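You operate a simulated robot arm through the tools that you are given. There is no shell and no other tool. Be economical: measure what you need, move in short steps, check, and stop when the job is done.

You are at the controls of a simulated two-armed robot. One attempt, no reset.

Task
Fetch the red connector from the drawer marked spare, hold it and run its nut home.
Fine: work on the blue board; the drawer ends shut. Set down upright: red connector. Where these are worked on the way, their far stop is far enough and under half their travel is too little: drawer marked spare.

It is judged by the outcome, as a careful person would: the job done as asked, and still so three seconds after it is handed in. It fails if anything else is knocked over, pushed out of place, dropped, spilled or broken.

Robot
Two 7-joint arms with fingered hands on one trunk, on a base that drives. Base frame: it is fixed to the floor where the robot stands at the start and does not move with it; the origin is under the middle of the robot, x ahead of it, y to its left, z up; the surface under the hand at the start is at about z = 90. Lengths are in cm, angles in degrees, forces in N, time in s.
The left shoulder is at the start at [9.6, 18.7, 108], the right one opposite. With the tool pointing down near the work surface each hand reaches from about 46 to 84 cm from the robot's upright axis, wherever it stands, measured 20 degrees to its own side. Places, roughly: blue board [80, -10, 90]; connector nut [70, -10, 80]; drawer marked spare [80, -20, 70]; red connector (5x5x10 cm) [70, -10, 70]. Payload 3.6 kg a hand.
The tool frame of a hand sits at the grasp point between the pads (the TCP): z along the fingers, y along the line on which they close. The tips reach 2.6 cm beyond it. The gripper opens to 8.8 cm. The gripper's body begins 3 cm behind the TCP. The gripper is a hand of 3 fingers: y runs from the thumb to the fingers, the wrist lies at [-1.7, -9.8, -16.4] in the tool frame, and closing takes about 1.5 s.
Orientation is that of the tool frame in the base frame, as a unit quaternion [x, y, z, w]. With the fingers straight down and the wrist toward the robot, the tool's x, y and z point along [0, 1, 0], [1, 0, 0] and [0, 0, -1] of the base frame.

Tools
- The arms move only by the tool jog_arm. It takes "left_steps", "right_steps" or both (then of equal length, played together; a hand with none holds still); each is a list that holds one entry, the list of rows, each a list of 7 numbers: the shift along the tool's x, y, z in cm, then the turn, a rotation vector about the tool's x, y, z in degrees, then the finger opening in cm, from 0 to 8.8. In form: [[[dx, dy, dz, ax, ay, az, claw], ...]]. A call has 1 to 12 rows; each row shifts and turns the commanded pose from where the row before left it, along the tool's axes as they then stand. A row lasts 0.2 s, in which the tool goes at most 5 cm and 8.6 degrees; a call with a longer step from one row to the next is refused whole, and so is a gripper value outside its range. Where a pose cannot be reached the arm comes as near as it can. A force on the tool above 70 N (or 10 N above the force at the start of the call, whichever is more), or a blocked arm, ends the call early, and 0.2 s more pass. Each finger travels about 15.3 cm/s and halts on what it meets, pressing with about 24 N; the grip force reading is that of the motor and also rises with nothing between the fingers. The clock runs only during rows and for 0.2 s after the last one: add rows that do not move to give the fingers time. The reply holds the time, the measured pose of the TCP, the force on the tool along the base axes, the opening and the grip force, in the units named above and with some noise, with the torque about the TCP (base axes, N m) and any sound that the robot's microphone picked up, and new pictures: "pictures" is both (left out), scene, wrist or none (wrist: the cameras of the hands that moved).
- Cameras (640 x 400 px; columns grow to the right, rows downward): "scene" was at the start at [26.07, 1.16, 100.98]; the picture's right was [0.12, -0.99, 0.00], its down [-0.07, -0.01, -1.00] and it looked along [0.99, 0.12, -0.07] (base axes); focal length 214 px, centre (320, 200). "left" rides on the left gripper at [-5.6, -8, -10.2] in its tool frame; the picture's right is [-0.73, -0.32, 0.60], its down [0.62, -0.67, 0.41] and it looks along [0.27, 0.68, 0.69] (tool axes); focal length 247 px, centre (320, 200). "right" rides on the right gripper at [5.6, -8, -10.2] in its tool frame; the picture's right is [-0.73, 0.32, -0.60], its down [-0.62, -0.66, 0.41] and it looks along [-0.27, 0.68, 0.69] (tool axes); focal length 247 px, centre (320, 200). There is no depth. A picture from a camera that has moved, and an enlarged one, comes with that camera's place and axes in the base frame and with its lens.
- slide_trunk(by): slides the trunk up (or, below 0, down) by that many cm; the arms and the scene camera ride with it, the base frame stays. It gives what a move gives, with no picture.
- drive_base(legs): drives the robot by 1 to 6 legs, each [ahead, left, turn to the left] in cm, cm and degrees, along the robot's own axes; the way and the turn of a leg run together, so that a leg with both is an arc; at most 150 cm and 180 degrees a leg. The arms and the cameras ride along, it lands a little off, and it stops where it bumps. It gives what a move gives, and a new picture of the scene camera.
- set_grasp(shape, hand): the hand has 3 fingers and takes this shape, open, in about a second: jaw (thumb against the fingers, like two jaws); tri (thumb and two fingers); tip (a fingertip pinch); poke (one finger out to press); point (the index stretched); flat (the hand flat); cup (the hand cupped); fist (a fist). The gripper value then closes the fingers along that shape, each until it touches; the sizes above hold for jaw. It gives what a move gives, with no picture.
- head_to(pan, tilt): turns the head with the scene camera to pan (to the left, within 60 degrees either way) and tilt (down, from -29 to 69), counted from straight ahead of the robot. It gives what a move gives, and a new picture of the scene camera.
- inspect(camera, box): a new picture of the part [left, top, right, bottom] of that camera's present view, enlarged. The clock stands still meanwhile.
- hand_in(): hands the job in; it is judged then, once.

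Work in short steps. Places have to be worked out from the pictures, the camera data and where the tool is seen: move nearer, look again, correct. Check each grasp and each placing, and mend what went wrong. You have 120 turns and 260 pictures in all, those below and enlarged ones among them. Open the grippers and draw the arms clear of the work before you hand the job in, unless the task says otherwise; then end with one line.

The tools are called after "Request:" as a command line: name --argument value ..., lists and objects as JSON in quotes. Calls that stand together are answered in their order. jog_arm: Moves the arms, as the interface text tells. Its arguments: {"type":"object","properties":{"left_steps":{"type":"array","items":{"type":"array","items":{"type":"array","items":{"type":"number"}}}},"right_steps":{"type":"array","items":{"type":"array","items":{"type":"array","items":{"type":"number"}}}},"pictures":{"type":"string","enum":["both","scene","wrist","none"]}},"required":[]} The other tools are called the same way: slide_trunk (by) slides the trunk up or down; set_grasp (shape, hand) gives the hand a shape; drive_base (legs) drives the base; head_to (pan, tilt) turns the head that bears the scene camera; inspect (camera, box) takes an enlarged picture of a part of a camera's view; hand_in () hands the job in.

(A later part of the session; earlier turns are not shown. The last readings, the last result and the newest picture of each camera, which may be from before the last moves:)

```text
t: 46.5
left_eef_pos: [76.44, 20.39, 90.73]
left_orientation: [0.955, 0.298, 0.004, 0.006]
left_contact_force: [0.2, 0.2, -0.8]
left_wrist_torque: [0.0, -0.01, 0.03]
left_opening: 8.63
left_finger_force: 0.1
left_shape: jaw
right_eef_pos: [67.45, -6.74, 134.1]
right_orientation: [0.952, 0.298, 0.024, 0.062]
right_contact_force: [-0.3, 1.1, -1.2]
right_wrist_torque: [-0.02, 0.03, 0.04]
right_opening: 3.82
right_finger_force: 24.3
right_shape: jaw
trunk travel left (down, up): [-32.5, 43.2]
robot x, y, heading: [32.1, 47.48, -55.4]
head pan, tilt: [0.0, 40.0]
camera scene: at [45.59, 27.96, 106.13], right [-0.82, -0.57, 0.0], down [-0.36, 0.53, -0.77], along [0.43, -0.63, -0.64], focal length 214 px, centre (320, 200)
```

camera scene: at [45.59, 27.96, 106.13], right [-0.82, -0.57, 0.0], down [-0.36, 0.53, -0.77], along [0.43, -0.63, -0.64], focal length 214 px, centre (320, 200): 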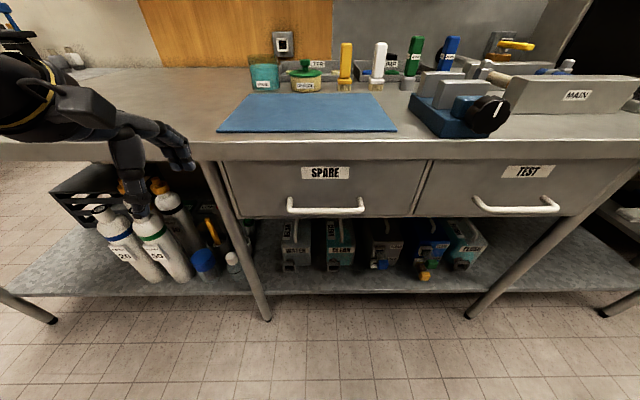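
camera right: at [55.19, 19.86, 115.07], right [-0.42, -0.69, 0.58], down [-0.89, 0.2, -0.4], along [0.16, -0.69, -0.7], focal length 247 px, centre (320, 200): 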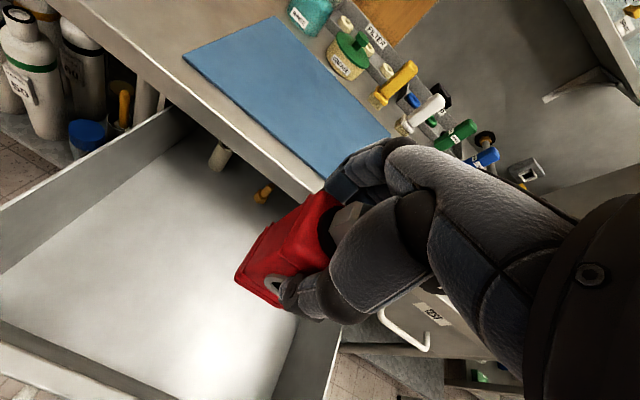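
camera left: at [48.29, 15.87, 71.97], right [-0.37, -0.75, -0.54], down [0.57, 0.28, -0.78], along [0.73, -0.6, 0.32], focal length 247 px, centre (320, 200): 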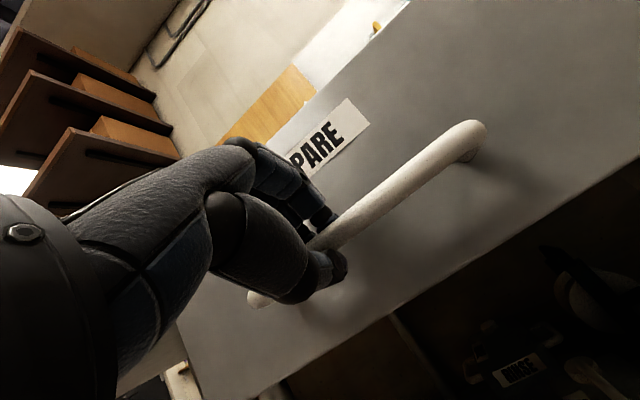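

The drawer is shut and flush. I level the right hand and bring the connector down above the mat.

Request:
jog_arm --right_steps '[[[0, 0, 0, 7.6, -0.5, 0, 2.8], [0.2, 0.6, 3.6, 0, 0, 0, 2.8], [0.2, 0.6, 3.6, 0, 0, 0, 2.8], [0.2, 0.6, 3.6, 0, 0, 0, 2.8], [0.2, 0.6, 3.6, 0, 0, 0, 2.8], [0.2, 0.6, 3.6, 0, 0, 0, 2.8], [0.2, 0.6, 3.6, 0, 0, 0, 2.8], [0.2, 0.6, 3.6, 0, 0, 0, 2.8], [0, 0.4, 3.6, 0, 0, 0, 2.8], [0, 0, 2, 0, 0, 0, 2.8], [0, 0, 0, 0, 0, 0, 2.8]]]' --pictures "both"

```text
t: 49.0
left_eef_pos: [76.49, 20.36, 90.62]
left_orientation: [0.955, 0.298, 0.004, 0.006]
left_contact_force: [-2.1, -0.7, 0.7]
left_wrist_torque: [-0.01, 0.03, 0.0]
left_opening: 8.61
left_finger_force: 0.1
left_shape: jaw
right_eef_pos: [69.99, -8.64, 101.65]
right_orientation: [0.954, 0.3, 0.001, 0.0]
right_contact_force: [-0.4, 0.6, -1.9]
right_wrist_torque: [-0.01, 0.03, -0.03]
right_opening: 3.78
right_finger_force: 24.3
right_shape: jaw
right hand out of reach, approached as far as the arm can: row 1
trunk travel left (down, up): [-32.5, 43.2]
robot x, y, heading: [31.68, 47.59, -55.3]
head pan, tilt: [0.0, 40.0]
camera scene: at [45.59, 27.96, 106.13], right [-0.82, -0.57, 0.0], down [-0.36, 0.53, -0.77], along [0.43, -0.63, -0.64], focal length 214 px, centre (320, 200)
camera right: at [69.75, 1.0, 111.95], right [-0.42, -0.68, 0.6], down [-0.89, 0.19, -0.41], along [0.17, -0.71, -0.69], focal length 247 px, centre (320, 200)
```

scene: 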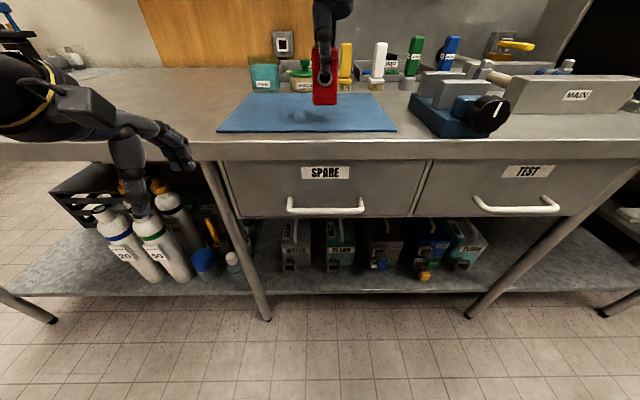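
right: 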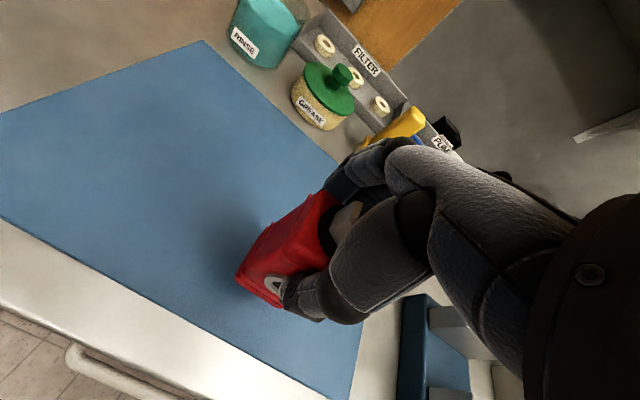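

The connector hangs over the mat. I lower carefully in small steps.

Request:
jog_arm --right_steps '[[[0, 0.8, 0.8, 0, 0, 0, 2.8], [0, 0.7, 0.8, 0, 0, 0, 2.8], [0, 0, 0.7, 0, 0, 0, 2.8], [0, 0, 0, 0, 0, 0, 2.8]]]' --pictures "wrist"

Request:
inspect --camera "scene" --box '[260, 50, 400, 140]'

```text
t: 50.0
left_eef_pos: [76.49, 20.46, 90.7]
left_orientation: [0.955, 0.297, 0.005, 0.005]
left_contact_force: [0.4, -0.4, -0.3]
left_wrist_torque: [0.01, 0.0, 0.0]
left_opening: 8.62
left_finger_force: 0.0
left_shape: jaw
right_eef_pos: [70.6, -9.82, 99.29]
right_orientation: [0.954, 0.299, 0.0, 0.0]
right_contact_force: [0.0, 0.5, -1.7]
right_wrist_torque: [-0.03, -0.02, 0.0]
right_opening: 3.82
right_finger_force: 23.7
right_shape: jaw
trunk travel left (down, up): [-32.5, 43.2]
robot x, y, heading: [32.24, 47.64, -55.3]
head pan, tilt: [0.0, 40.0]
camera right: at [70.51, -0.22, 109.63], right [-0.42, -0.68, 0.6], down [-0.89, 0.19, -0.41], along [0.17, -0.71, -0.69], focal length 247 px, centre (320, 200)
```

right: 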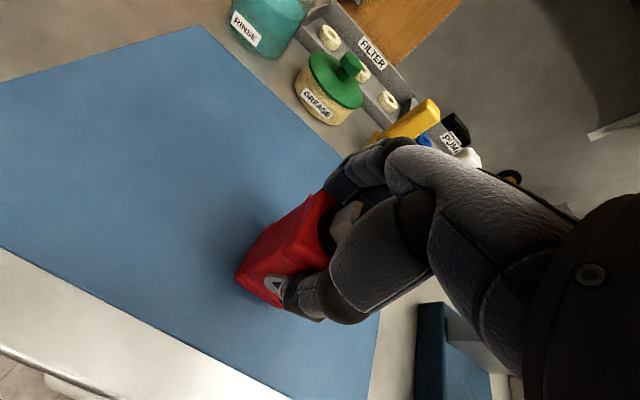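

```text
4.44 times, centred on (330, 95) of scene
camera zoom: at [45.6, 27.96, 106.13], right [-0.82, -0.57, 0.0], down [-0.36, 0.53, -0.77], along [0.43, -0.63, -0.64], focal length 953 px, centre (276, 667)
```

zoom: 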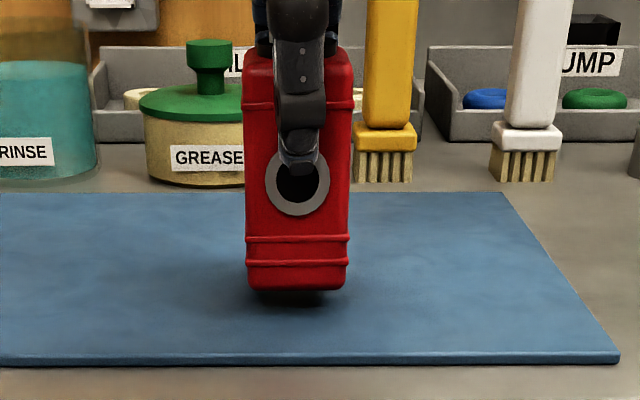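

Bottom is roughly 1.3 cm above the mat. I lower 0.9 and check the force.

Request:
jog_arm --right_steps '[[[0, 0, 0.5, 0, 0, 0, 2.8], [0, 0, 0.4, 0, 0, 0, 2.8], [0, 0, 0, 0, 0, 0, 2.8]]]' --pictures "none"

Request:
inspect --camera "scene" --box '[260, 50, 400, 140]'

```text
t: 50.8
left_eef_pos: [76.45, 20.36, 90.62]
left_orientation: [0.955, 0.297, 0.004, 0.006]
left_contact_force: [1.2, 0.8, 0.8]
left_wrist_torque: [-0.01, 0.02, 0.02]
left_opening: 8.59
left_finger_force: 0.1
left_shape: jaw
right_eef_pos: [70.51, -10.05, 98.53]
right_orientation: [0.954, 0.299, -0.001, 0.0]
right_contact_force: [0.5, 0.1, -0.7]
right_wrist_torque: [0.0, -0.01, -0.03]
right_opening: 3.79
right_finger_force: 23.8
right_shape: jaw
trunk travel left (down, up): [-32.5, 43.2]
robot x, y, heading: [32.14, 47.83, -55.4]
head pan, tilt: [0.0, 40.0]
```

```text
4.44 times, centred on (330, 95) of scene
camera zoom: at [45.59, 27.96, 106.13], right [-0.82, -0.57, 0.0], down [-0.36, 0.53, -0.77], along [0.43, -0.63, -0.64], focal length 953 px, centre (276, 667)
```

zoom: 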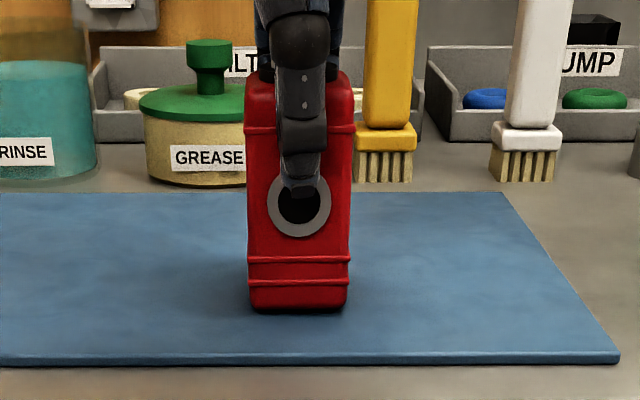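

Nearly touching. Small further steps until the mat carries it.

Request:
jog_arm --right_steps '[[[0, 0, 0.25, 0, 0, 0, 2.8], [0, 0, 0.2, 0, 0, 0, 2.8], [0, 0, 0, 0, 0, 0, 2.8]]]' --pictures "none"

```text
t: 51.5
left_eef_pos: [76.45, 20.44, 90.76]
left_orientation: [0.955, 0.298, 0.005, 0.006]
left_contact_force: [-0.1, 0.0, 0.7]
left_wrist_torque: [0.0, 0.01, 0.0]
left_opening: 8.59
left_finger_force: 0.0
left_shape: jaw
right_eef_pos: [70.66, -10.06, 98.24]
right_orientation: [0.954, 0.299, 0.0, 0.001]
right_contact_force: [0.0, -0.9, 3.7]
right_wrist_torque: [0.07, 0.03, 0.01]
right_opening: 3.82
right_finger_force: 24.5
right_shape: jaw
trunk travel left (down, up): [-32.5, 43.2]
robot x, y, heading: [31.59, 47.4, -55.4]
head pan, tilt: [0.0, 40.0]
```

The mat now bears it (+3.7 N). I open the hand and rise straight up.

Request:
jog_arm --right_steps '[[[0, 0, 0, 0, 0, 0, 5], [0, 0, 0, 0, 0, 0, 7], [0, 0, 0, 0, 0, 0, 8.6], [0, 0, 0, 0, 0, 0, 8.6], [0, 0, -2, 0, 0, 0, 8.6], [0, 0, -3, 0, 0, 0, 8.6], [0, 0, -3, 0, 0, 0, 8.6], [0, 0, -3, 0, 0, 0, 8.6], [0, 0, -3, 0, 0, 0, 8.6], [0, 0, 0, 0, 0, 0, 8.6]]]' --pictures "both"

```text
t: 53.8
left_eef_pos: [76.37, 20.44, 90.76]
left_orientation: [0.955, 0.297, 0.004, 0.005]
left_contact_force: [0.7, 0.1, -0.5]
left_wrist_torque: [0.01, 0.0, 0.01]
left_opening: 8.6
left_finger_force: 0.1
left_shape: jaw
right_eef_pos: [70.45, -10.22, 111.92]
right_orientation: [0.954, 0.299, 0.0, 0.0]
right_contact_force: [-0.7, -0.2, -0.4]
right_wrist_torque: [0.01, 0.01, -0.01]
right_opening: 8.59
right_finger_force: 0.0
right_shape: jaw
trunk travel left (down, up): [-32.5, 43.2]
robot x, y, heading: [32.34, 47.32, -55.2]
head pan, tilt: [0.0, 40.0]
camera scene: at [45.58, 27.95, 106.13], right [-0.82, -0.57, 0.0], down [-0.36, 0.53, -0.77], along [0.43, -0.63, -0.64], focal length 214 px, centre (320, 200)
camera right: at [70.29, -0.49, 122.29], right [-0.42, -0.68, 0.6], down [-0.89, 0.19, -0.41], along [0.17, -0.71, -0.69], focal length 247 px, centre (320, 200)
```

scene: 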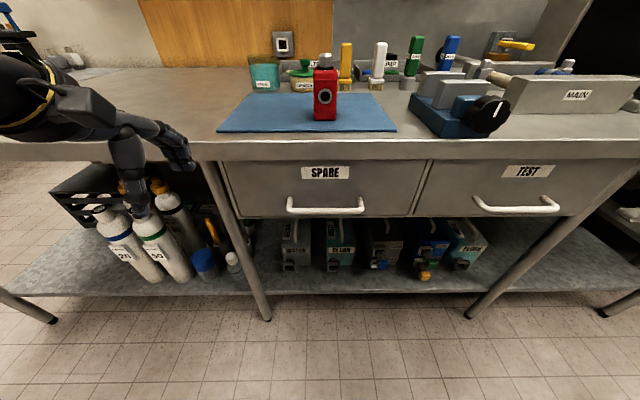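
right: 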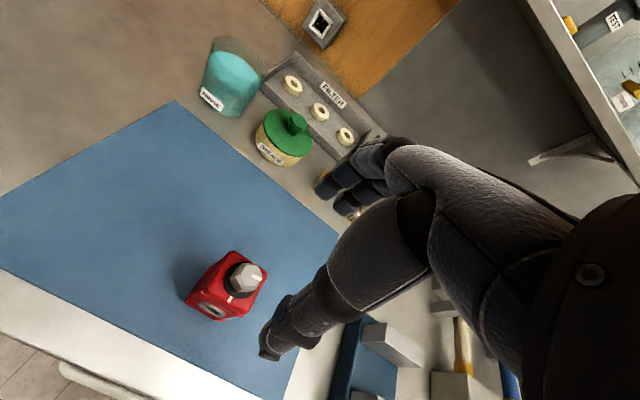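

It stands upright on the mat. I zoom on the connector from both cameras to read nut and body heights and marks.

Request:
inspect --camera "scene" --box '[295, 45, 359, 125]'

Request:
inspect --camera "right" --box '[170, 235, 290, 335]'

```text
5.00 times, centred on (327, 85) of scene
camera zoom: at [45.58, 27.95, 106.13], right [-0.82, -0.57, 0.0], down [-0.36, 0.53, -0.77], along [0.43, -0.63, -0.64], focal length 1072 px, centre (285, 775)
```

zoom: 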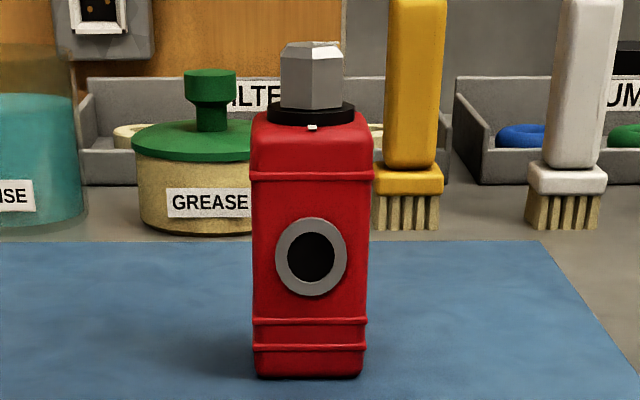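

```text
4.00 times, centred on (230, 285) of right
camera zoom: at [70.29, -0.49, 122.29], right [-0.42, -0.68, 0.6], down [-0.89, 0.19, -0.41], along [0.17, -0.71, -0.69], focal length 988 px, centre (680, -140)
```

zoom: 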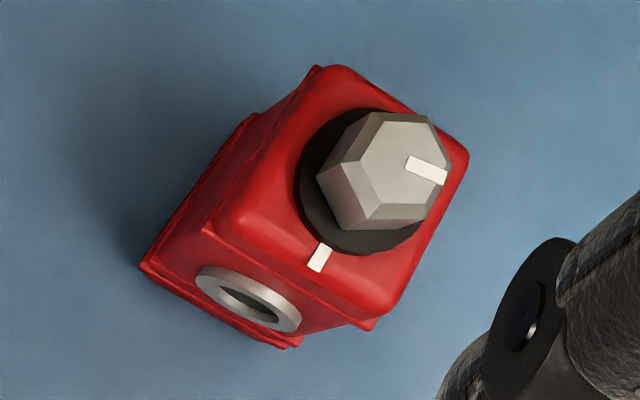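

The nut (≈2.4 cm hex, z 100–102) has a mark pointing right; the body's tick faces front, so home is about 100° clockwise. I'll hold the body with the left hand from the left side and turn with the right. First, raise the left hand and roll it to point right.

Request:
jog_arm --left_steps '[[[0, 0, -3.75, 0, 0, 0, 8.6], [0, 0, -3.75, 0, 0, 0, 8.6], [0, 0, -3.75, 0, 0, 0, 8.6], [0, 0, -3.75, 0, -5, 0, 8.6], [0, 0, 0, 0, -8, 0, 8.6], [0, 0, 0, 0, -8, 0, 8.6], [0, 0, 0, 0, -8, 0, 8.6], [0, 0, 0, 0, -8, 0, 8.6], [0, 0, 0, 0, -8, 0, 8.6], [0, 0, 0, 0, -8, 0, 8.6], [0, 0, 0, 0, -8, 0, 8.6], [0, 0, 0, 0, -8, 0, 8.6]]]' --pictures "none"

```text
t: 56.4
left_eef_pos: [76.22, 20.56, 105.7]
left_orientation: [0.788, 0.242, -0.539, 0.174]
left_contact_force: [0.5, 0.9, -0.2]
left_wrist_torque: [0.0, 0.01, 0.02]
left_opening: 8.62
left_finger_force: 0.0
left_shape: jaw
right_eef_pos: [70.45, -10.12, 112.01]
right_orientation: [0.954, 0.299, 0.0, -0.001]
right_contact_force: [-0.1, 0.8, 0.2]
right_wrist_torque: [0.03, 0.01, -0.02]
right_opening: 8.63
right_finger_force: 0.1
right_shape: jaw
trunk travel left (down, up): [-32.5, 43.2]
robot x, y, heading: [31.88, 47.84, -55.7]
head pan, tilt: [0.0, 40.0]
```

Rotation achieved. I move the left hand to the stand-off left of the connector.

Request:
jog_arm --left_steps '[[[0.5, 3.1, 1.9, 0, 0, 0, 8.6], [0.5, 3.1, 1.9, 0, 0, 0, 8.6], [0.5, 3.1, 1.9, 0, 0, 0, 8.6], [0.5, 3.1, 1.9, 0, 0, 0, 8.6], [0.5, 3.1, 1.9, 0, 0, 0, 8.6], [0.5, 3.1, 1.9, 0, 0, 0, 8.6], [0.5, 3.1, 1.9, 0, 0, 0, 8.6], [0, 0, 0, 0, 0, 0, 8.6]]]' --pictures "both"

```text
t: 58.1
left_eef_pos: [79.2, -3.72, 98.03]
left_orientation: [0.789, 0.241, -0.538, 0.174]
left_contact_force: [-0.2, 0.3, 0.2]
left_wrist_torque: [-0.02, 0.01, 0.01]
left_opening: 8.59
left_finger_force: 0.0
left_shape: jaw
right_eef_pos: [70.55, -10.11, 112.05]
right_orientation: [0.954, 0.301, 0.0, 0.0]
right_contact_force: [-0.1, 0.2, 0.2]
right_wrist_torque: [-0.02, -0.02, -0.03]
right_opening: 8.58
right_finger_force: 0.0
right_shape: jaw
trunk travel left (down, up): [-32.5, 43.2]
robot x, y, heading: [32.63, 47.62, -55.3]
head pan, tilt: [0.0, 40.0]
camera scene: at [45.6, 27.99, 106.14], right [-0.82, -0.57, 0.0], down [-0.37, 0.53, -0.77], along [0.43, -0.63, -0.64], focal length 214 px, centre (320, 200)
camera left: at [80.89, 7.46, 106.77], right [-0.86, -0.2, 0.46], down [-0.5, 0.45, -0.74], along [-0.06, -0.87, -0.49], focal length 247 px, centre (320, 200)
```

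scene: 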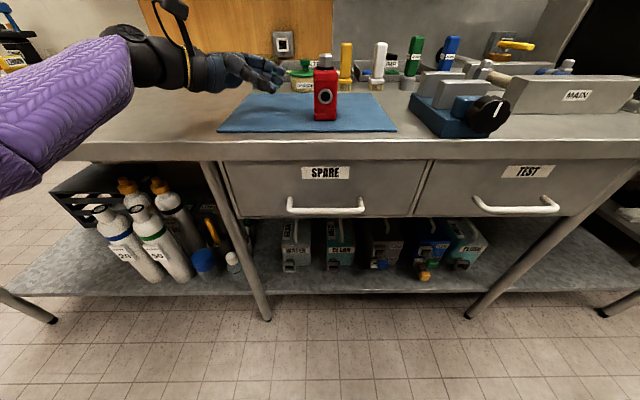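
left: 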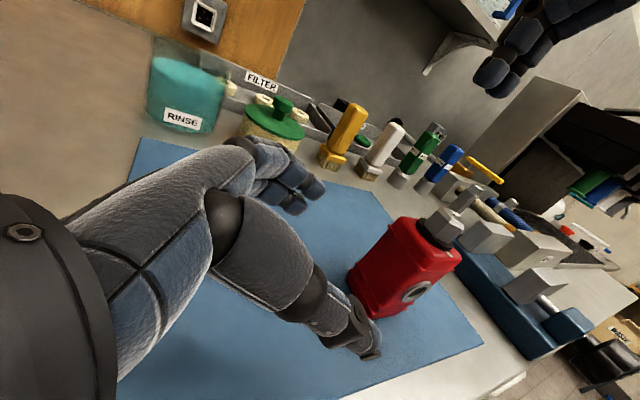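

Aligned in depth (f≈48). I advance along the fingers by 9.6 cm.

Request:
jog_arm --left_steps '[[[0, 0.3, 2.4, 0, 0, 0, 8.6], [0, 0, 2.4, 0, 0, 0, 8.6], [0, 0, 2.4, 0, 0, 0, 8.6], [0, 0, 2.4, 0, 0, 0, 8.6], [0, 0, 0, 0, 0, 0, 8.6]]]' --pictures "both"

```text
t: 59.4
left_eef_pos: [72.07, -9.1, 94.46]
left_orientation: [0.789, 0.241, -0.538, 0.174]
left_contact_force: [-0.1, -0.2, 0.4]
left_wrist_torque: [-0.04, 0.0, -0.02]
left_opening: 8.56
left_finger_force: 0.0
left_shape: jaw
right_eef_pos: [70.5, -10.14, 111.99]
right_orientation: [0.954, 0.299, 0.0, 0.0]
right_contact_force: [0.5, 0.3, 0.3]
right_wrist_torque: [-0.02, 0.01, 0.01]
right_opening: 8.62
right_finger_force: 0.1
right_shape: jaw
trunk travel left (down, up): [-32.5, 43.2]
robot x, y, heading: [32.26, 47.55, -55.4]
head pan, tilt: [0.0, 40.0]
camera scene: at [45.6, 27.97, 106.13], right [-0.82, -0.57, 0.0], down [-0.37, 0.53, -0.77], along [0.43, -0.63, -0.64], focal length 214 px, centre (320, 200)
camera left: at [73.74, 1.98, 103.18], right [-0.86, -0.2, 0.46], down [-0.5, 0.45, -0.74], along [-0.06, -0.87, -0.49], focal length 247 px, centre (320, 200)
```

scene: 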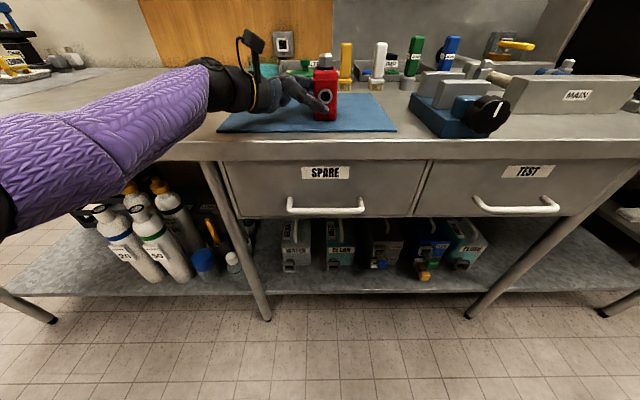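
left: 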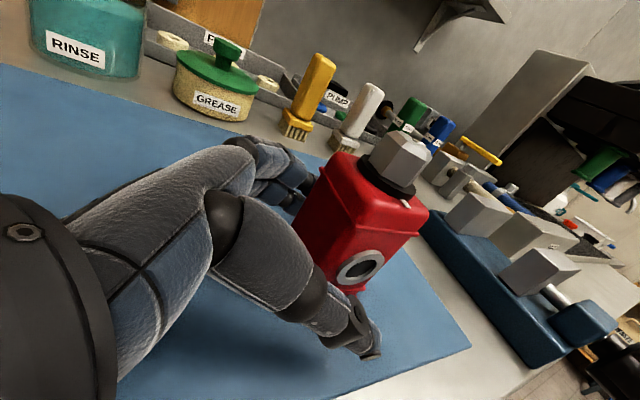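

The body is between thumb and fingers. I close the left hand on it.

Request:
jog_arm --left_steps '[[[0, 0, 0, 0, 0, 0, 7], [0, 0, 0, 0, 0, 0, 5.5], [0, 0, 0, 0, 0, 0, 4.5], [0, 0, 0, 0, 0, 0, 3.5], [0, 0, 0, 0, 0, 0, 3], [0, 0, 0, 0, 0, 0, 3], [0, 0, 0, 0, 0, 0, 3]]]' --pictures "wrist"

Request:
inspect --camera "scene" --box '[230, 30, 390, 130]'

Request:
inspect --camera "right" --box '[150, 220, 310, 340]'

```text
t: 61.0
left_eef_pos: [72.21, -9.02, 94.26]
left_orientation: [0.788, 0.242, -0.538, 0.173]
left_contact_force: [-0.8, 0.2, 0.0]
left_wrist_torque: [0.03, 0.03, 0.03]
left_opening: 3.82
left_finger_force: 23.9
left_shape: jaw
right_eef_pos: [70.39, -10.15, 111.84]
right_orientation: [0.954, 0.3, 0.0, -0.001]
right_contact_force: [0.5, -0.1, 0.2]
right_wrist_torque: [-0.02, 0.01, 0.01]
right_opening: 8.6
right_finger_force: 0.1
right_shape: jaw
trunk travel left (down, up): [-32.5, 43.2]
robot x, y, heading: [32.23, 47.78, -55.4]
head pan, tilt: [0.0, 40.0]
camera left: at [73.74, 1.99, 103.17], right [-0.86, -0.2, 0.46], down [-0.5, 0.45, -0.74], along [-0.06, -0.87, -0.49], focal length 247 px, centre (320, 200)
```

left: 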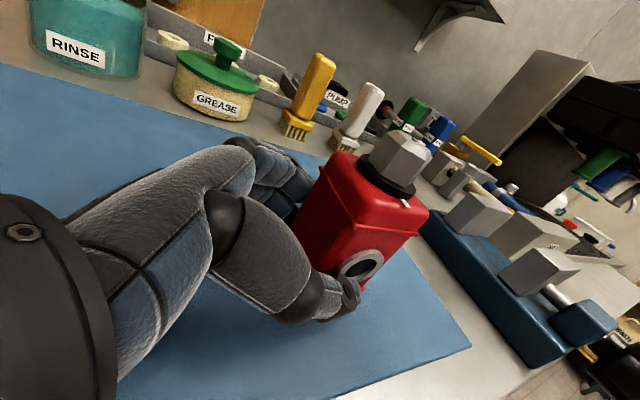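

```text
4.00 times, centred on (310, 80) of scene
camera zoom: at [45.58, 27.96, 106.13], right [-0.82, -0.57, 0.0], down [-0.36, 0.53, -0.77], along [0.43, -0.63, -0.64], focal length 858 px, centre (360, 680)
```

zoom: 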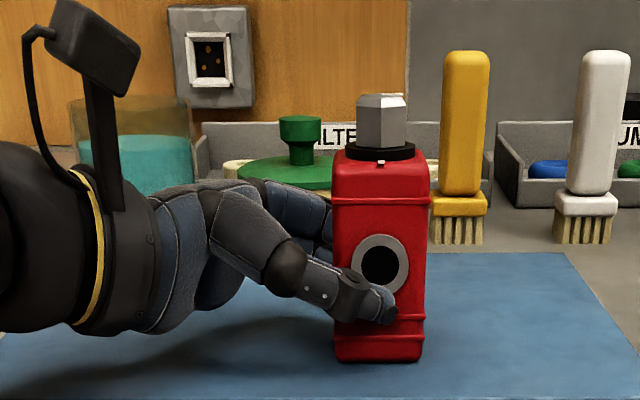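

```text
3.33 times, centred on (230, 280) of right
camera zoom: at [70.28, -0.49, 122.26], right [-0.42, -0.68, 0.6], down [-0.89, 0.19, -0.41], along [0.17, -0.71, -0.69], focal length 823 px, centre (620, -67)
```

zoom: 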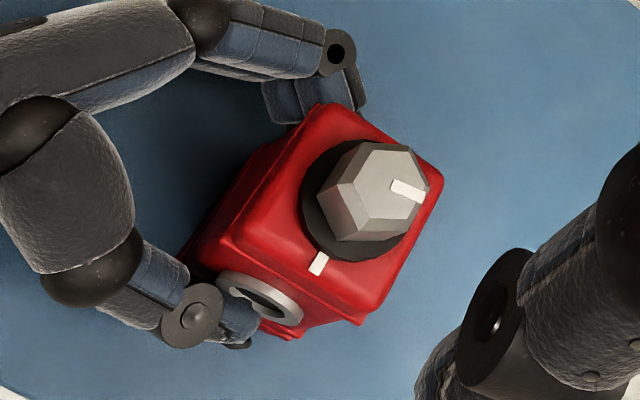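

The body is held firmly. From the vertices, the nut flats face about -22°/-82°/38°, so I yaw the right hand -33° to square its jaws to a flat pair, then look.

Request:
jog_arm --right_steps '[[[0.15, 0.3, 1, 0, 0, -8.25, 5.5], [0, 0, 1, 0, 0, -8.25, 5.5], [0, 0, 1, 0, 0, -8.25, 5.5], [0, 0, 1, 0, 0, -8.25, 5.5], [0, 0, 0, 0, 0, 0, 5.5], [0, 0, 0, 0, 0, 0, 5.5]]]' --pictures "both"

```text
t: 62.4
left_eef_pos: [72.24, -9.08, 94.32]
left_orientation: [0.789, 0.241, -0.538, 0.174]
left_contact_force: [-0.7, 0.5, 1.1]
left_wrist_torque: [0.0, 0.01, -0.02]
left_opening: 3.82
left_finger_force: 23.8
left_shape: jaw
right_eef_pos: [70.77, -10.18, 108.53]
right_orientation: [0.843, 0.538, 0.0, 0.0]
right_contact_force: [0.2, 0.5, -0.4]
right_wrist_torque: [0.02, -0.01, 0.0]
right_opening: 5.54
right_finger_force: 0.1
right_shape: jaw
right hand out of reach, approached as far as the arm can: row 4
trunk travel left (down, up): [-32.5, 43.2]
robot x, y, heading: [32.02, 47.76, -55.2]
head pan, tilt: [0.0, 40.0]
camera scene: at [45.59, 27.96, 106.13], right [-0.82, -0.57, 0.0], down [-0.36, 0.53, -0.77], along [0.43, -0.63, -0.64], focal length 214 px, centre (320, 200)
camera right: at [65.69, -1.79, 118.79], right [-0.02, -0.8, 0.6], down [-0.87, -0.29, -0.41], along [0.5, -0.53, -0.69], focal length 247 px, centre (320, 200)
```

scene: 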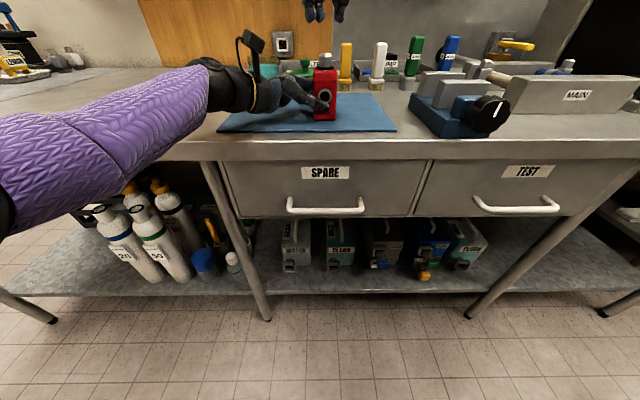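
right: 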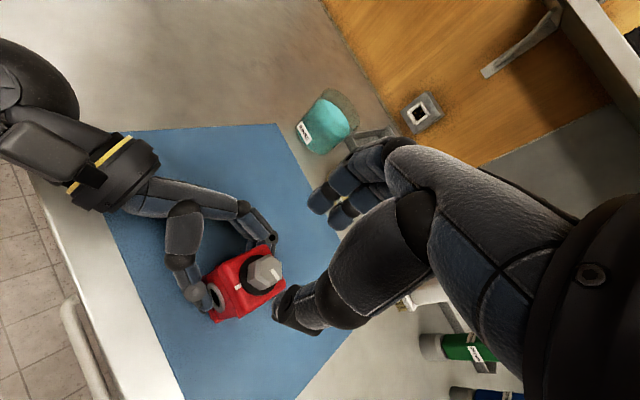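

Yaw of -30° reached, near the arm's limit. I zoom to check jaws against the flats.

Request:
inspect --camera "right" --box '[190, 170, 350, 340]'

```text
2.35 times, centred on (270, 255) of right
camera zoom: at [65.69, -1.79, 118.79], right [-0.02, -0.8, 0.6], down [-0.87, -0.29, -0.41], along [0.5, -0.53, -0.69], focal length 581 px, centre (438, 71)
```

zoom: 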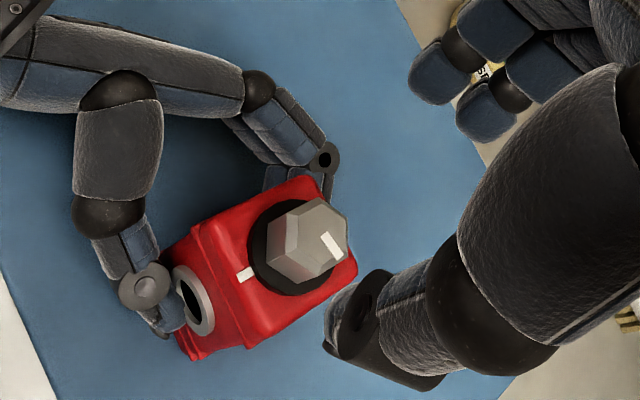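

Nut centre ≈(70.4, -10.2), right under the TCP. I lower 5 cm.

Request:
jog_arm --right_steps '[[[0, -0.2, 1.5, 0, 0, 0, 5.5], [0, 0, 1.5, 0, 0, 0, 5.5], [0, 0, 1.0, 0, 0, 0, 5.5], [0, 0, 0.8, 0, 0, 0, 5.5], [0, 0, 0, 0, 0, 0, 5.5], [0, 0, 0, 0, 0, 0, 5.5]]]' --pictures "wrist"

Request:
inspect --camera "scene" --box '[270, 20, 390, 120]'

```text
t: 63.8
left_eef_pos: [72.11, -9.12, 94.31]
left_orientation: [0.789, 0.242, -0.537, 0.173]
left_contact_force: [1.6, -0.7, 0.1]
left_wrist_torque: [0.02, 0.02, -0.03]
left_opening: 3.85
left_finger_force: 24.2
left_shape: jaw
right_eef_pos: [70.75, -10.27, 108.43]
right_orientation: [0.843, 0.539, 0.0, 0.001]
right_contact_force: [0.0, -0.2, 0.6]
right_wrist_torque: [-0.02, 0.03, 0.01]
right_opening: 5.5
right_finger_force: 0.1
right_shape: jaw
right hand out of reach, approached as far as the arm can: row 1, 2, 3, 4
trunk travel left (down, up): [-32.5, 43.2]
robot x, y, heading: [32.17, 47.65, -55.4]
head pan, tilt: [0.0, 40.0]
camera right: at [65.71, -1.77, 118.79], right [-0.02, -0.8, 0.6], down [-0.87, -0.29, -0.41], along [0.5, -0.53, -0.69], focal length 247 px, centre (320, 200)
```

right: 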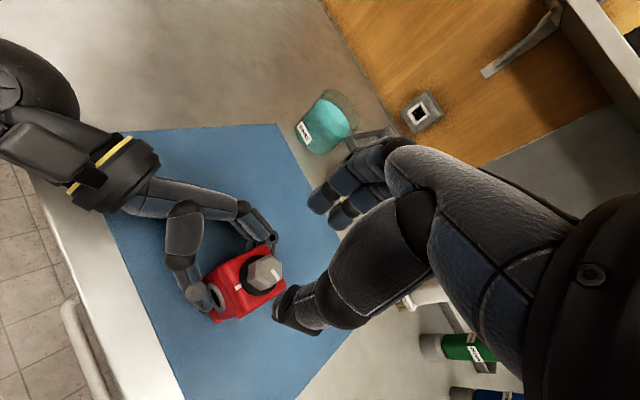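

```text
4.00 times, centred on (330, 70) of scene
camera zoom: at [45.59, 27.96, 106.13], right [-0.82, -0.57, 0.0], down [-0.36, 0.53, -0.77], along [0.43, -0.63, -0.64], focal length 858 px, centre (280, 720)
```

zoom: 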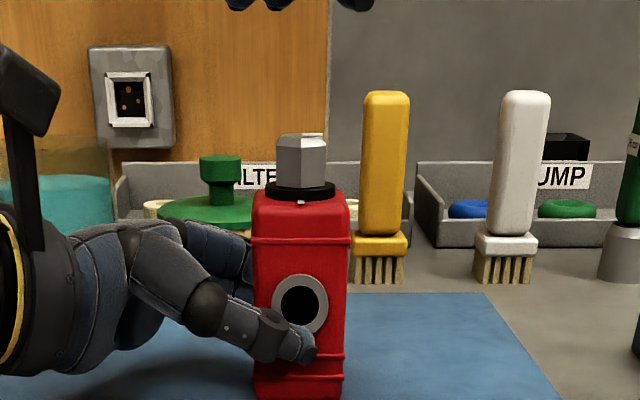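

That yaw won't allow descent. I use the next flat pair instead: turn the hand to about +22° and descend there.

Request:
jog_arm --right_steps '[[[0, 0, 0, 0, 0, 8.5, 5.5], [0, 0, 0, 0, 0, 8.5, 5.5], [0, 0, 0, 0, 0, 8.5, 5.5], [0, 0, 0, 0, 0, 8.5, 5.5], [0, 0, 0, 0, 0, 8.5, 5.5], [0, 0, 0, 0, 0, 8.5, 5.5], [0, 0, 1.3, 0, 0, 0, 5.5], [0, 0, 1.3, 0, 0, 0, 5.5], [0, 0, 1.0, 0, 0, 0, 5.5], [0, 0, 0, 0, 0, 0, 5.5]]]' --pictures "wrist"

Request:
inspect --camera "scene" --box '[270, 20, 390, 120]'

```text
t: 66.0
left_eef_pos: [72.26, -8.97, 94.29]
left_orientation: [0.789, 0.242, -0.537, 0.173]
left_contact_force: [0.6, 0.3, 0.2]
left_wrist_torque: [-0.01, 0.02, 0.01]
left_opening: 3.82
left_finger_force: 24.0
left_shape: jaw
right_eef_pos: [70.75, -10.0, 104.87]
right_orientation: [0.989, 0.147, 0.0, 0.0]
right_contact_force: [-1.2, 0.9, -0.2]
right_wrist_torque: [0.0, -0.01, -0.01]
right_opening: 5.55
right_finger_force: 0.0
right_shape: jaw
trunk travel left (down, up): [-32.5, 43.2]
robot x, y, heading: [32.09, 47.59, -55.4]
head pan, tilt: [0.0, 40.0]
camera right: at [73.61, -0.83, 115.15], right [-0.61, -0.52, 0.6], down [-0.79, 0.46, -0.41], along [-0.06, -0.72, -0.69], focal length 247 px, centre (320, 200)
```

right: 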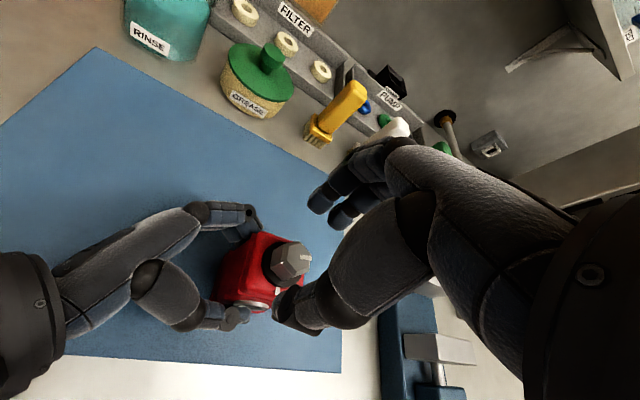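

```text
4.00 times, centred on (330, 70) of scene
camera zoom: at [45.58, 27.96, 106.13], right [-0.82, -0.57, 0.0], down [-0.36, 0.53, -0.77], along [0.43, -0.63, -0.64], focal length 858 px, centre (280, 720)
```

zoom: 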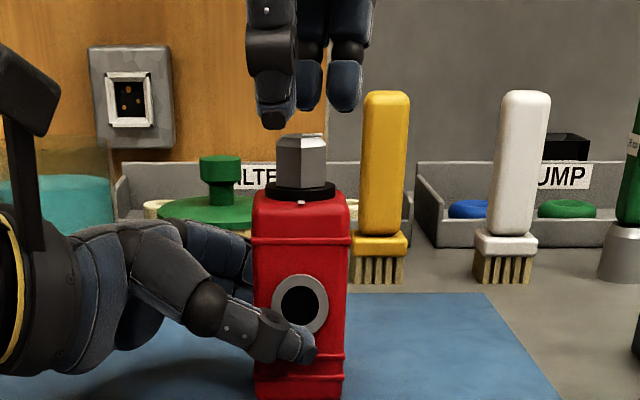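

Well centred over the nut. I lower 1.8 cm and close on it.

Request:
jog_arm --right_steps '[[[0, 0, 0.9, 0, 0, 0, 5.5], [0, 0, 0.9, 0, 0, 0, 5.5], [0, 0, 0, 0, 0, 0, 5.5], [0, 0, 0, 0, 0, 0, 4], [0, 0, 0, 0, 0, 0, 2.8], [0, 0, 0, 0, 0, 0, 1.8], [0, 0, 0, 0, 0, 0, 1.2], [0, 0, 0, 0, 0, 0, 1.2], [0, 0, 0, 0, 0, 0, 1.2]]]' --pictures "wrist"

Request:
inspect --camera "scene" --box '[270, 20, 390, 120]'

```text
t: 68.0
left_eef_pos: [72.21, -9.14, 94.41]
left_orientation: [0.789, 0.242, -0.538, 0.173]
left_contact_force: [0.1, -3.1, 0.4]
left_wrist_torque: [0.06, 0.02, 0.05]
left_opening: 3.79
left_finger_force: 23.9
left_shape: jaw
right_eef_pos: [70.8, -10.16, 103.03]
right_orientation: [0.989, 0.147, 0.0, 0.0]
right_contact_force: [0.1, 1.8, 1.1]
right_wrist_torque: [0.04, 0.0, 0.01]
right_opening: 1.35
right_finger_force: 0.1
right_shape: jaw
trunk travel left (down, up): [-32.5, 43.2]
robot x, y, heading: [31.9, 47.66, -55.2]
head pan, tilt: [0.0, 40.0]
camera right: at [73.64, -0.97, 113.32], right [-0.61, -0.52, 0.6], down [-0.79, 0.46, -0.41], along [-0.06, -0.72, -0.69], focal length 247 px, centre (320, 200)
```

right: 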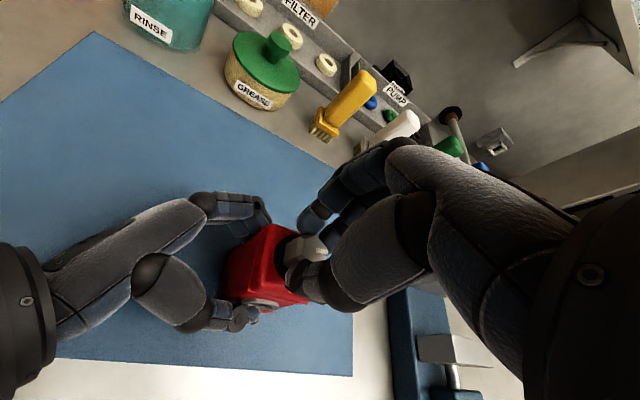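

```text
4.00 times, centred on (330, 70) of scene
camera zoom: at [45.58, 27.97, 106.13], right [-0.82, -0.57, 0.0], down [-0.36, 0.53, -0.77], along [0.43, -0.63, -0.64], focal length 858 px, centre (280, 720)
```

zoom: 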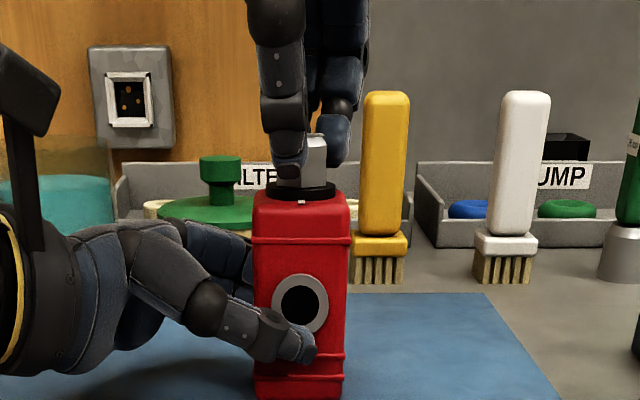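

The fingers reach the nut but barely press. I command a full close, then begin turning clockwise 32°.

Request:
jog_arm --right_steps '[[[0, 0, 0, 0, 0, 0, 0.6], [0, 0, 0, 0, 0, 0, 0], [0, 0, 0, 0, 0, 0, 0], [0, 0, 0, 0, 0, 0, 0], [0, 0, 0, 0, 0, 4, 0], [0, 0, 0, 0, 0, 7, 0], [0, 0, 0, 0, 0, 7, 0], [0, 0, 0, 0, 0, 7, 0], [0, 0, 0, 0, 0, 7, 0], [0, 0, 0, 0, 0, 0, 0]]]' --pictures "wrist"

Request:
inspect --camera "scene" --box '[270, 20, 390, 120]'

```text
t: 70.2
left_eef_pos: [71.88, -9.05, 94.69]
left_orientation: [0.789, 0.238, -0.539, 0.174]
left_contact_force: [-18.7, -2.3, 10.7]
left_wrist_torque: [-0.41, -0.01, -0.14]
left_opening: 3.69
left_finger_force: 24.0
left_shape: jaw
right_eef_pos: [68.22, -10.35, 103.27]
right_orientation: [0.998, -0.067, 0.009, 0.005]
right_contact_force: [14.0, -2.7, 14.4]
right_wrist_torque: [-0.05, -0.45, 0.06]
right_opening: 1.59
right_finger_force: 24.3
right_shape: jaw
right hand out of reach, approached as far as the arm can: row 6, 7, 8, 9
trunk travel left (down, up): [-32.5, 43.2]
robot x, y, heading: [31.68, 47.39, -55.4]
head pan, tilt: [0.0, 40.0]
camera right: at [74.62, -3.25, 113.51], right [-0.78, -0.21, 0.59], down [-0.52, 0.74, -0.43], along [-0.34, -0.64, -0.69], focal length 247 px, centre (320, 200)
```

right: 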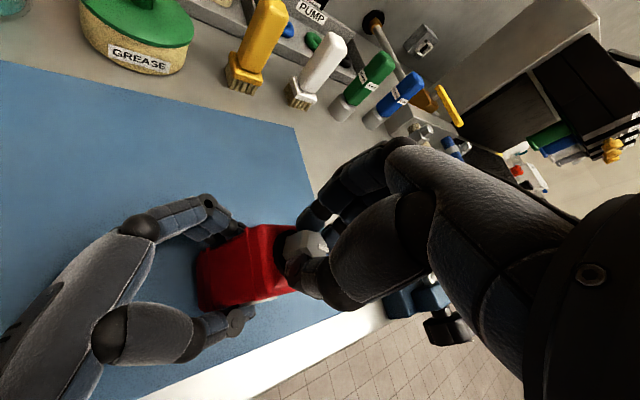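

```text
4.00 times, centred on (330, 70) of scene
camera zoom: at [45.41, 28.05, 106.19], right [-0.82, -0.57, 0.0], down [-0.36, 0.53, -0.77], along [0.44, -0.63, -0.64], focal length 858 px, centre (280, 720)
```

zoom: 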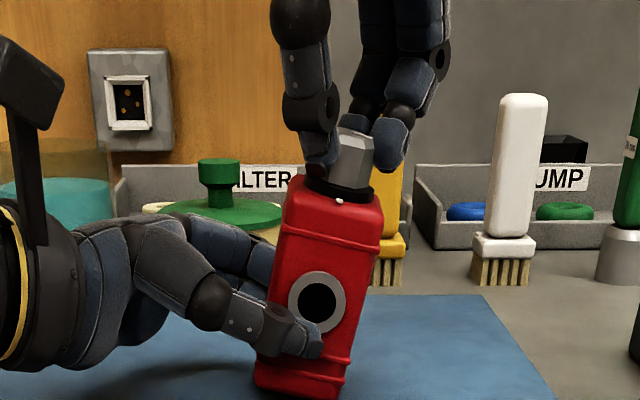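

The right hand ran out of yaw range and dragged the nut sideways, tilting the connector. I rotate back while shifting the hand back left to set it upright.

Request:
jog_arm --right_steps '[[[0.5, 0, 0, 0, 0, -5, 0], [0.5, 0, 0, 0, 0, -5, 0], [0.5, 0, 0, 0, 0, -5, 0], [0.5, 0, 0, 0, 0, -5, 0], [0.4, 0, 0, 0, 0, -4, 0], [0, 0, 0, 0, 0, 0, 0], [0, 0, 0, 0, 0, 0, 0]]]' --pictures "wrist"

Request:
inspect --camera "scene" --box '[270, 20, 390, 120]'

```text
t: 71.8
left_eef_pos: [72.15, -9.18, 94.27]
left_orientation: [0.789, 0.243, -0.537, 0.173]
left_contact_force: [6.2, -3.7, -2.7]
left_wrist_torque: [0.17, 0.21, 0.17]
left_opening: 3.82
left_finger_force: 24.3
left_shape: jaw
right_eef_pos: [70.76, -10.41, 102.97]
right_orientation: [0.99, 0.143, 0.005, 0.005]
right_contact_force: [-4.5, 3.4, 3.9]
right_wrist_torque: [0.07, 0.14, -0.05]
right_opening: 1.45
right_finger_force: 23.9
right_shape: jaw
trunk travel left (down, up): [-32.5, 43.2]
robot x, y, heading: [32.11, 47.83, -55.3]
head pan, tilt: [0.0, 40.0]
camera right: at [73.63, -1.18, 113.24], right [-0.62, -0.51, 0.6], down [-0.78, 0.46, -0.42], along [-0.06, -0.73, -0.68], focal length 247 px, centre (320, 200)
```

right: 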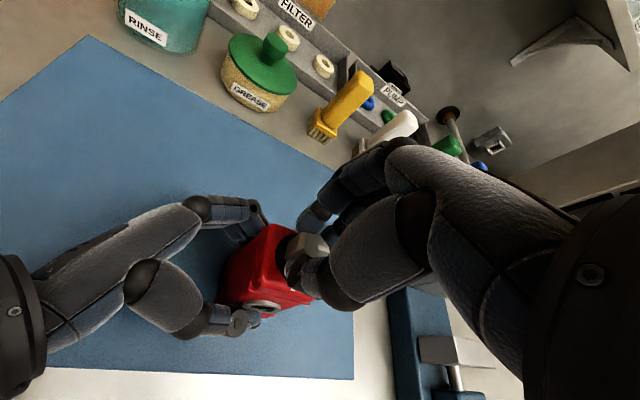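

```text
4.00 times, centred on (330, 70) of scene
camera zoom: at [45.6, 27.97, 106.12], right [-0.82, -0.57, 0.0], down [-0.36, 0.53, -0.77], along [0.43, -0.63, -0.64], focal length 858 px, centre (280, 720)
```

zoom: 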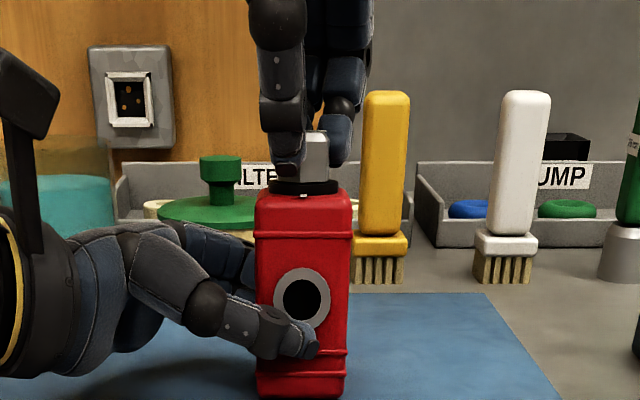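

Upright again. The right arm's yaw range is too small this far out, so I'll work closer to the robot: first release the nut and raise the right hand.

Request:
jog_arm --right_steps '[[[0, 0, 0, 0, 0, 0, 2], [0, 0, 0, 0, 0, 0, 4], [0, 0, 0, 0, 0, 0, 6], [0, 0, 0, 0, 0, 0, 6], [0, 0, -2, 0, 0, -4, 6], [0, 0, -2, 0, 0, -6, 6], [0, 0, -3, 0, 0, -6, 6], [0, 0, -3, 0, 0, -6, 6], [0, 0, -3, 0, 0, 0, 6], [0, 0, 0, 0, 0, 0, 6]]]' --pictures "wrist"

Request:
inspect --camera "right" --box '[150, 200, 310, 340]'

```text
t: 74.0
left_eef_pos: [72.1, -9.14, 94.36]
left_orientation: [0.789, 0.242, -0.538, 0.174]
left_contact_force: [-0.8, -1.2, -1.4]
left_wrist_torque: [0.01, -0.01, -0.01]
left_opening: 3.79
left_finger_force: 23.5
left_shape: jaw
right_eef_pos: [70.74, -10.27, 115.85]
right_orientation: [0.945, 0.328, 0.004, 0.006]
right_contact_force: [0.0, -0.2, -0.3]
right_wrist_torque: [-0.06, 0.02, -0.03]
right_opening: 5.97
right_finger_force: 0.0
right_shape: jaw
trunk travel left (down, up): [-32.5, 43.2]
robot x, y, heading: [32.53, 47.56, -55.3]
head pan, tilt: [0.0, 40.0]
camera right: at [69.9, -0.52, 126.01], right [-0.39, -0.7, 0.6], down [-0.9, 0.13, -0.42], along [0.22, -0.7, -0.68], focal length 247 px, centre (320, 200)
```

right: 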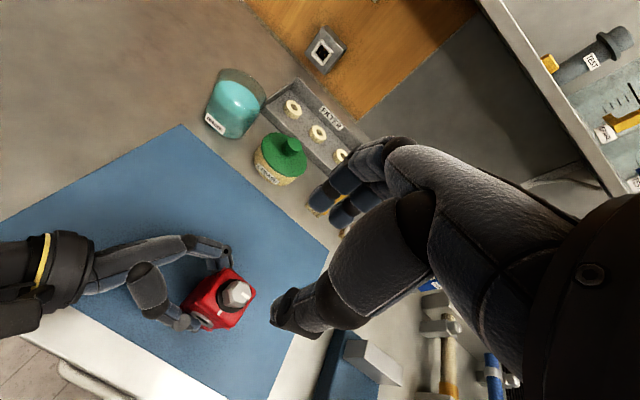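

```text
2.86 times, centred on (230, 270) of right
camera zoom: at [69.9, -0.52, 126.01], right [-0.39, -0.7, 0.6], down [-0.9, 0.13, -0.42], along [0.22, -0.7, -0.68], focal length 706 px, centre (577, 0)
```

zoom: 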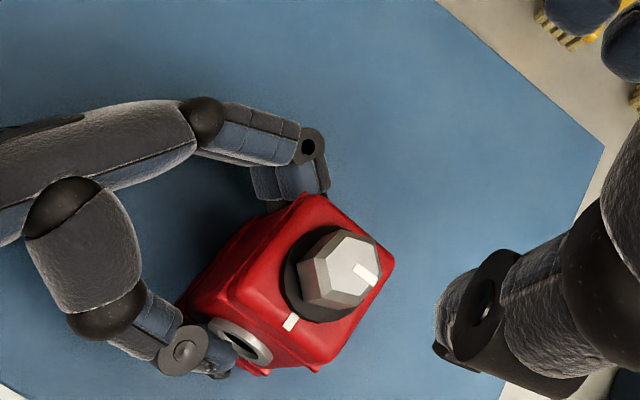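

The nut is about where it was. With the left hand still holding, I lift the connector 2.5 cm, draw both hands back 6 cm, then drive in.

Request:
jog_arm --left_steps '[[[-1.2, 0, -0.4, 0, 0, 0, 2.8], [-1.2, 0, -0.4, 0, 0, 0, 2.8], [0, -2, 0, 0, 0, 0, 2.8], [0, -2, 0, 0, 0, 0, 2.8], [0, -2, 0, 0, 0, 0, 2.8], [0, 0, 0, 0, 0, 0, 2.8]]]' --right_steps '[[[0, 0, 0, 0, 0, 0, 6], [0, 0, 0, 0, 0, 0, 6], [0, -2, 0, 0, 0, 0, 6], [0, -2, 0, 0, 0, 0, 6], [0, -2, 0, 0, 0, 0, 6], [0, 0, 0, 0, 0, 0, 6]]]' --pictures "none"

Request:
drive_base --legs '[[12, 0, 0]]'

```text
t: 75.3
left_eef_pos: [68.91, -4.25, 96.81]
left_orientation: [0.789, 0.242, -0.538, 0.172]
left_contact_force: [-0.2, -0.6, -1.0]
left_wrist_torque: [-0.01, -0.03, 0.0]
left_opening: 3.8
left_finger_force: 24.0
left_shape: jaw
right_eef_pos: [66.96, -5.47, 115.81]
right_orientation: [0.944, 0.329, 0.005, 0.005]
right_contact_force: [-0.3, 0.6, 0.7]
right_wrist_torque: [-0.01, 0.0, -0.03]
right_opening: 5.96
right_finger_force: 0.1
right_shape: jaw
trunk travel left (down, up): [-32.5, 43.2]
robot x, y, heading: [31.91, 47.91, -55.3]
head pan, tilt: [0.0, 40.0]
```

```text
t: 76.6
left_eef_pos: [75.76, -14.09, 96.64]
left_orientation: [0.789, 0.243, -0.538, 0.173]
left_contact_force: [-0.3, 0.2, -1.2]
left_wrist_torque: [0.02, -0.01, -0.02]
left_opening: 3.8
left_finger_force: 24.0
left_shape: jaw
right_eef_pos: [73.85, -15.27, 115.66]
right_orientation: [0.944, 0.33, 0.004, 0.005]
right_contact_force: [0.2, -0.3, 0.0]
right_wrist_torque: [0.01, 0.0, 0.01]
right_opening: 5.97
right_finger_force: 0.0
right_shape: jaw
trunk travel left (down, up): [-32.5, 43.2]
robot x, y, heading: [38.68, 37.86, -55.4]
head pan, tilt: [0.0, 40.0]
camera scene: at [52.39, 18.1, 106.09], right [-0.82, -0.57, 0.0], down [-0.37, 0.53, -0.76], along [0.43, -0.63, -0.64], focal length 214 px, centre (320, 200)
```

scene: 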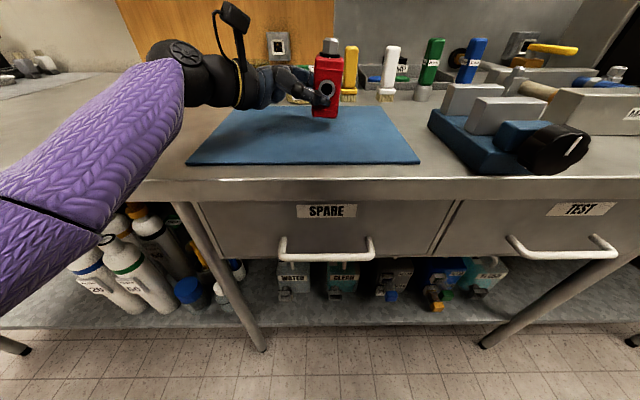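

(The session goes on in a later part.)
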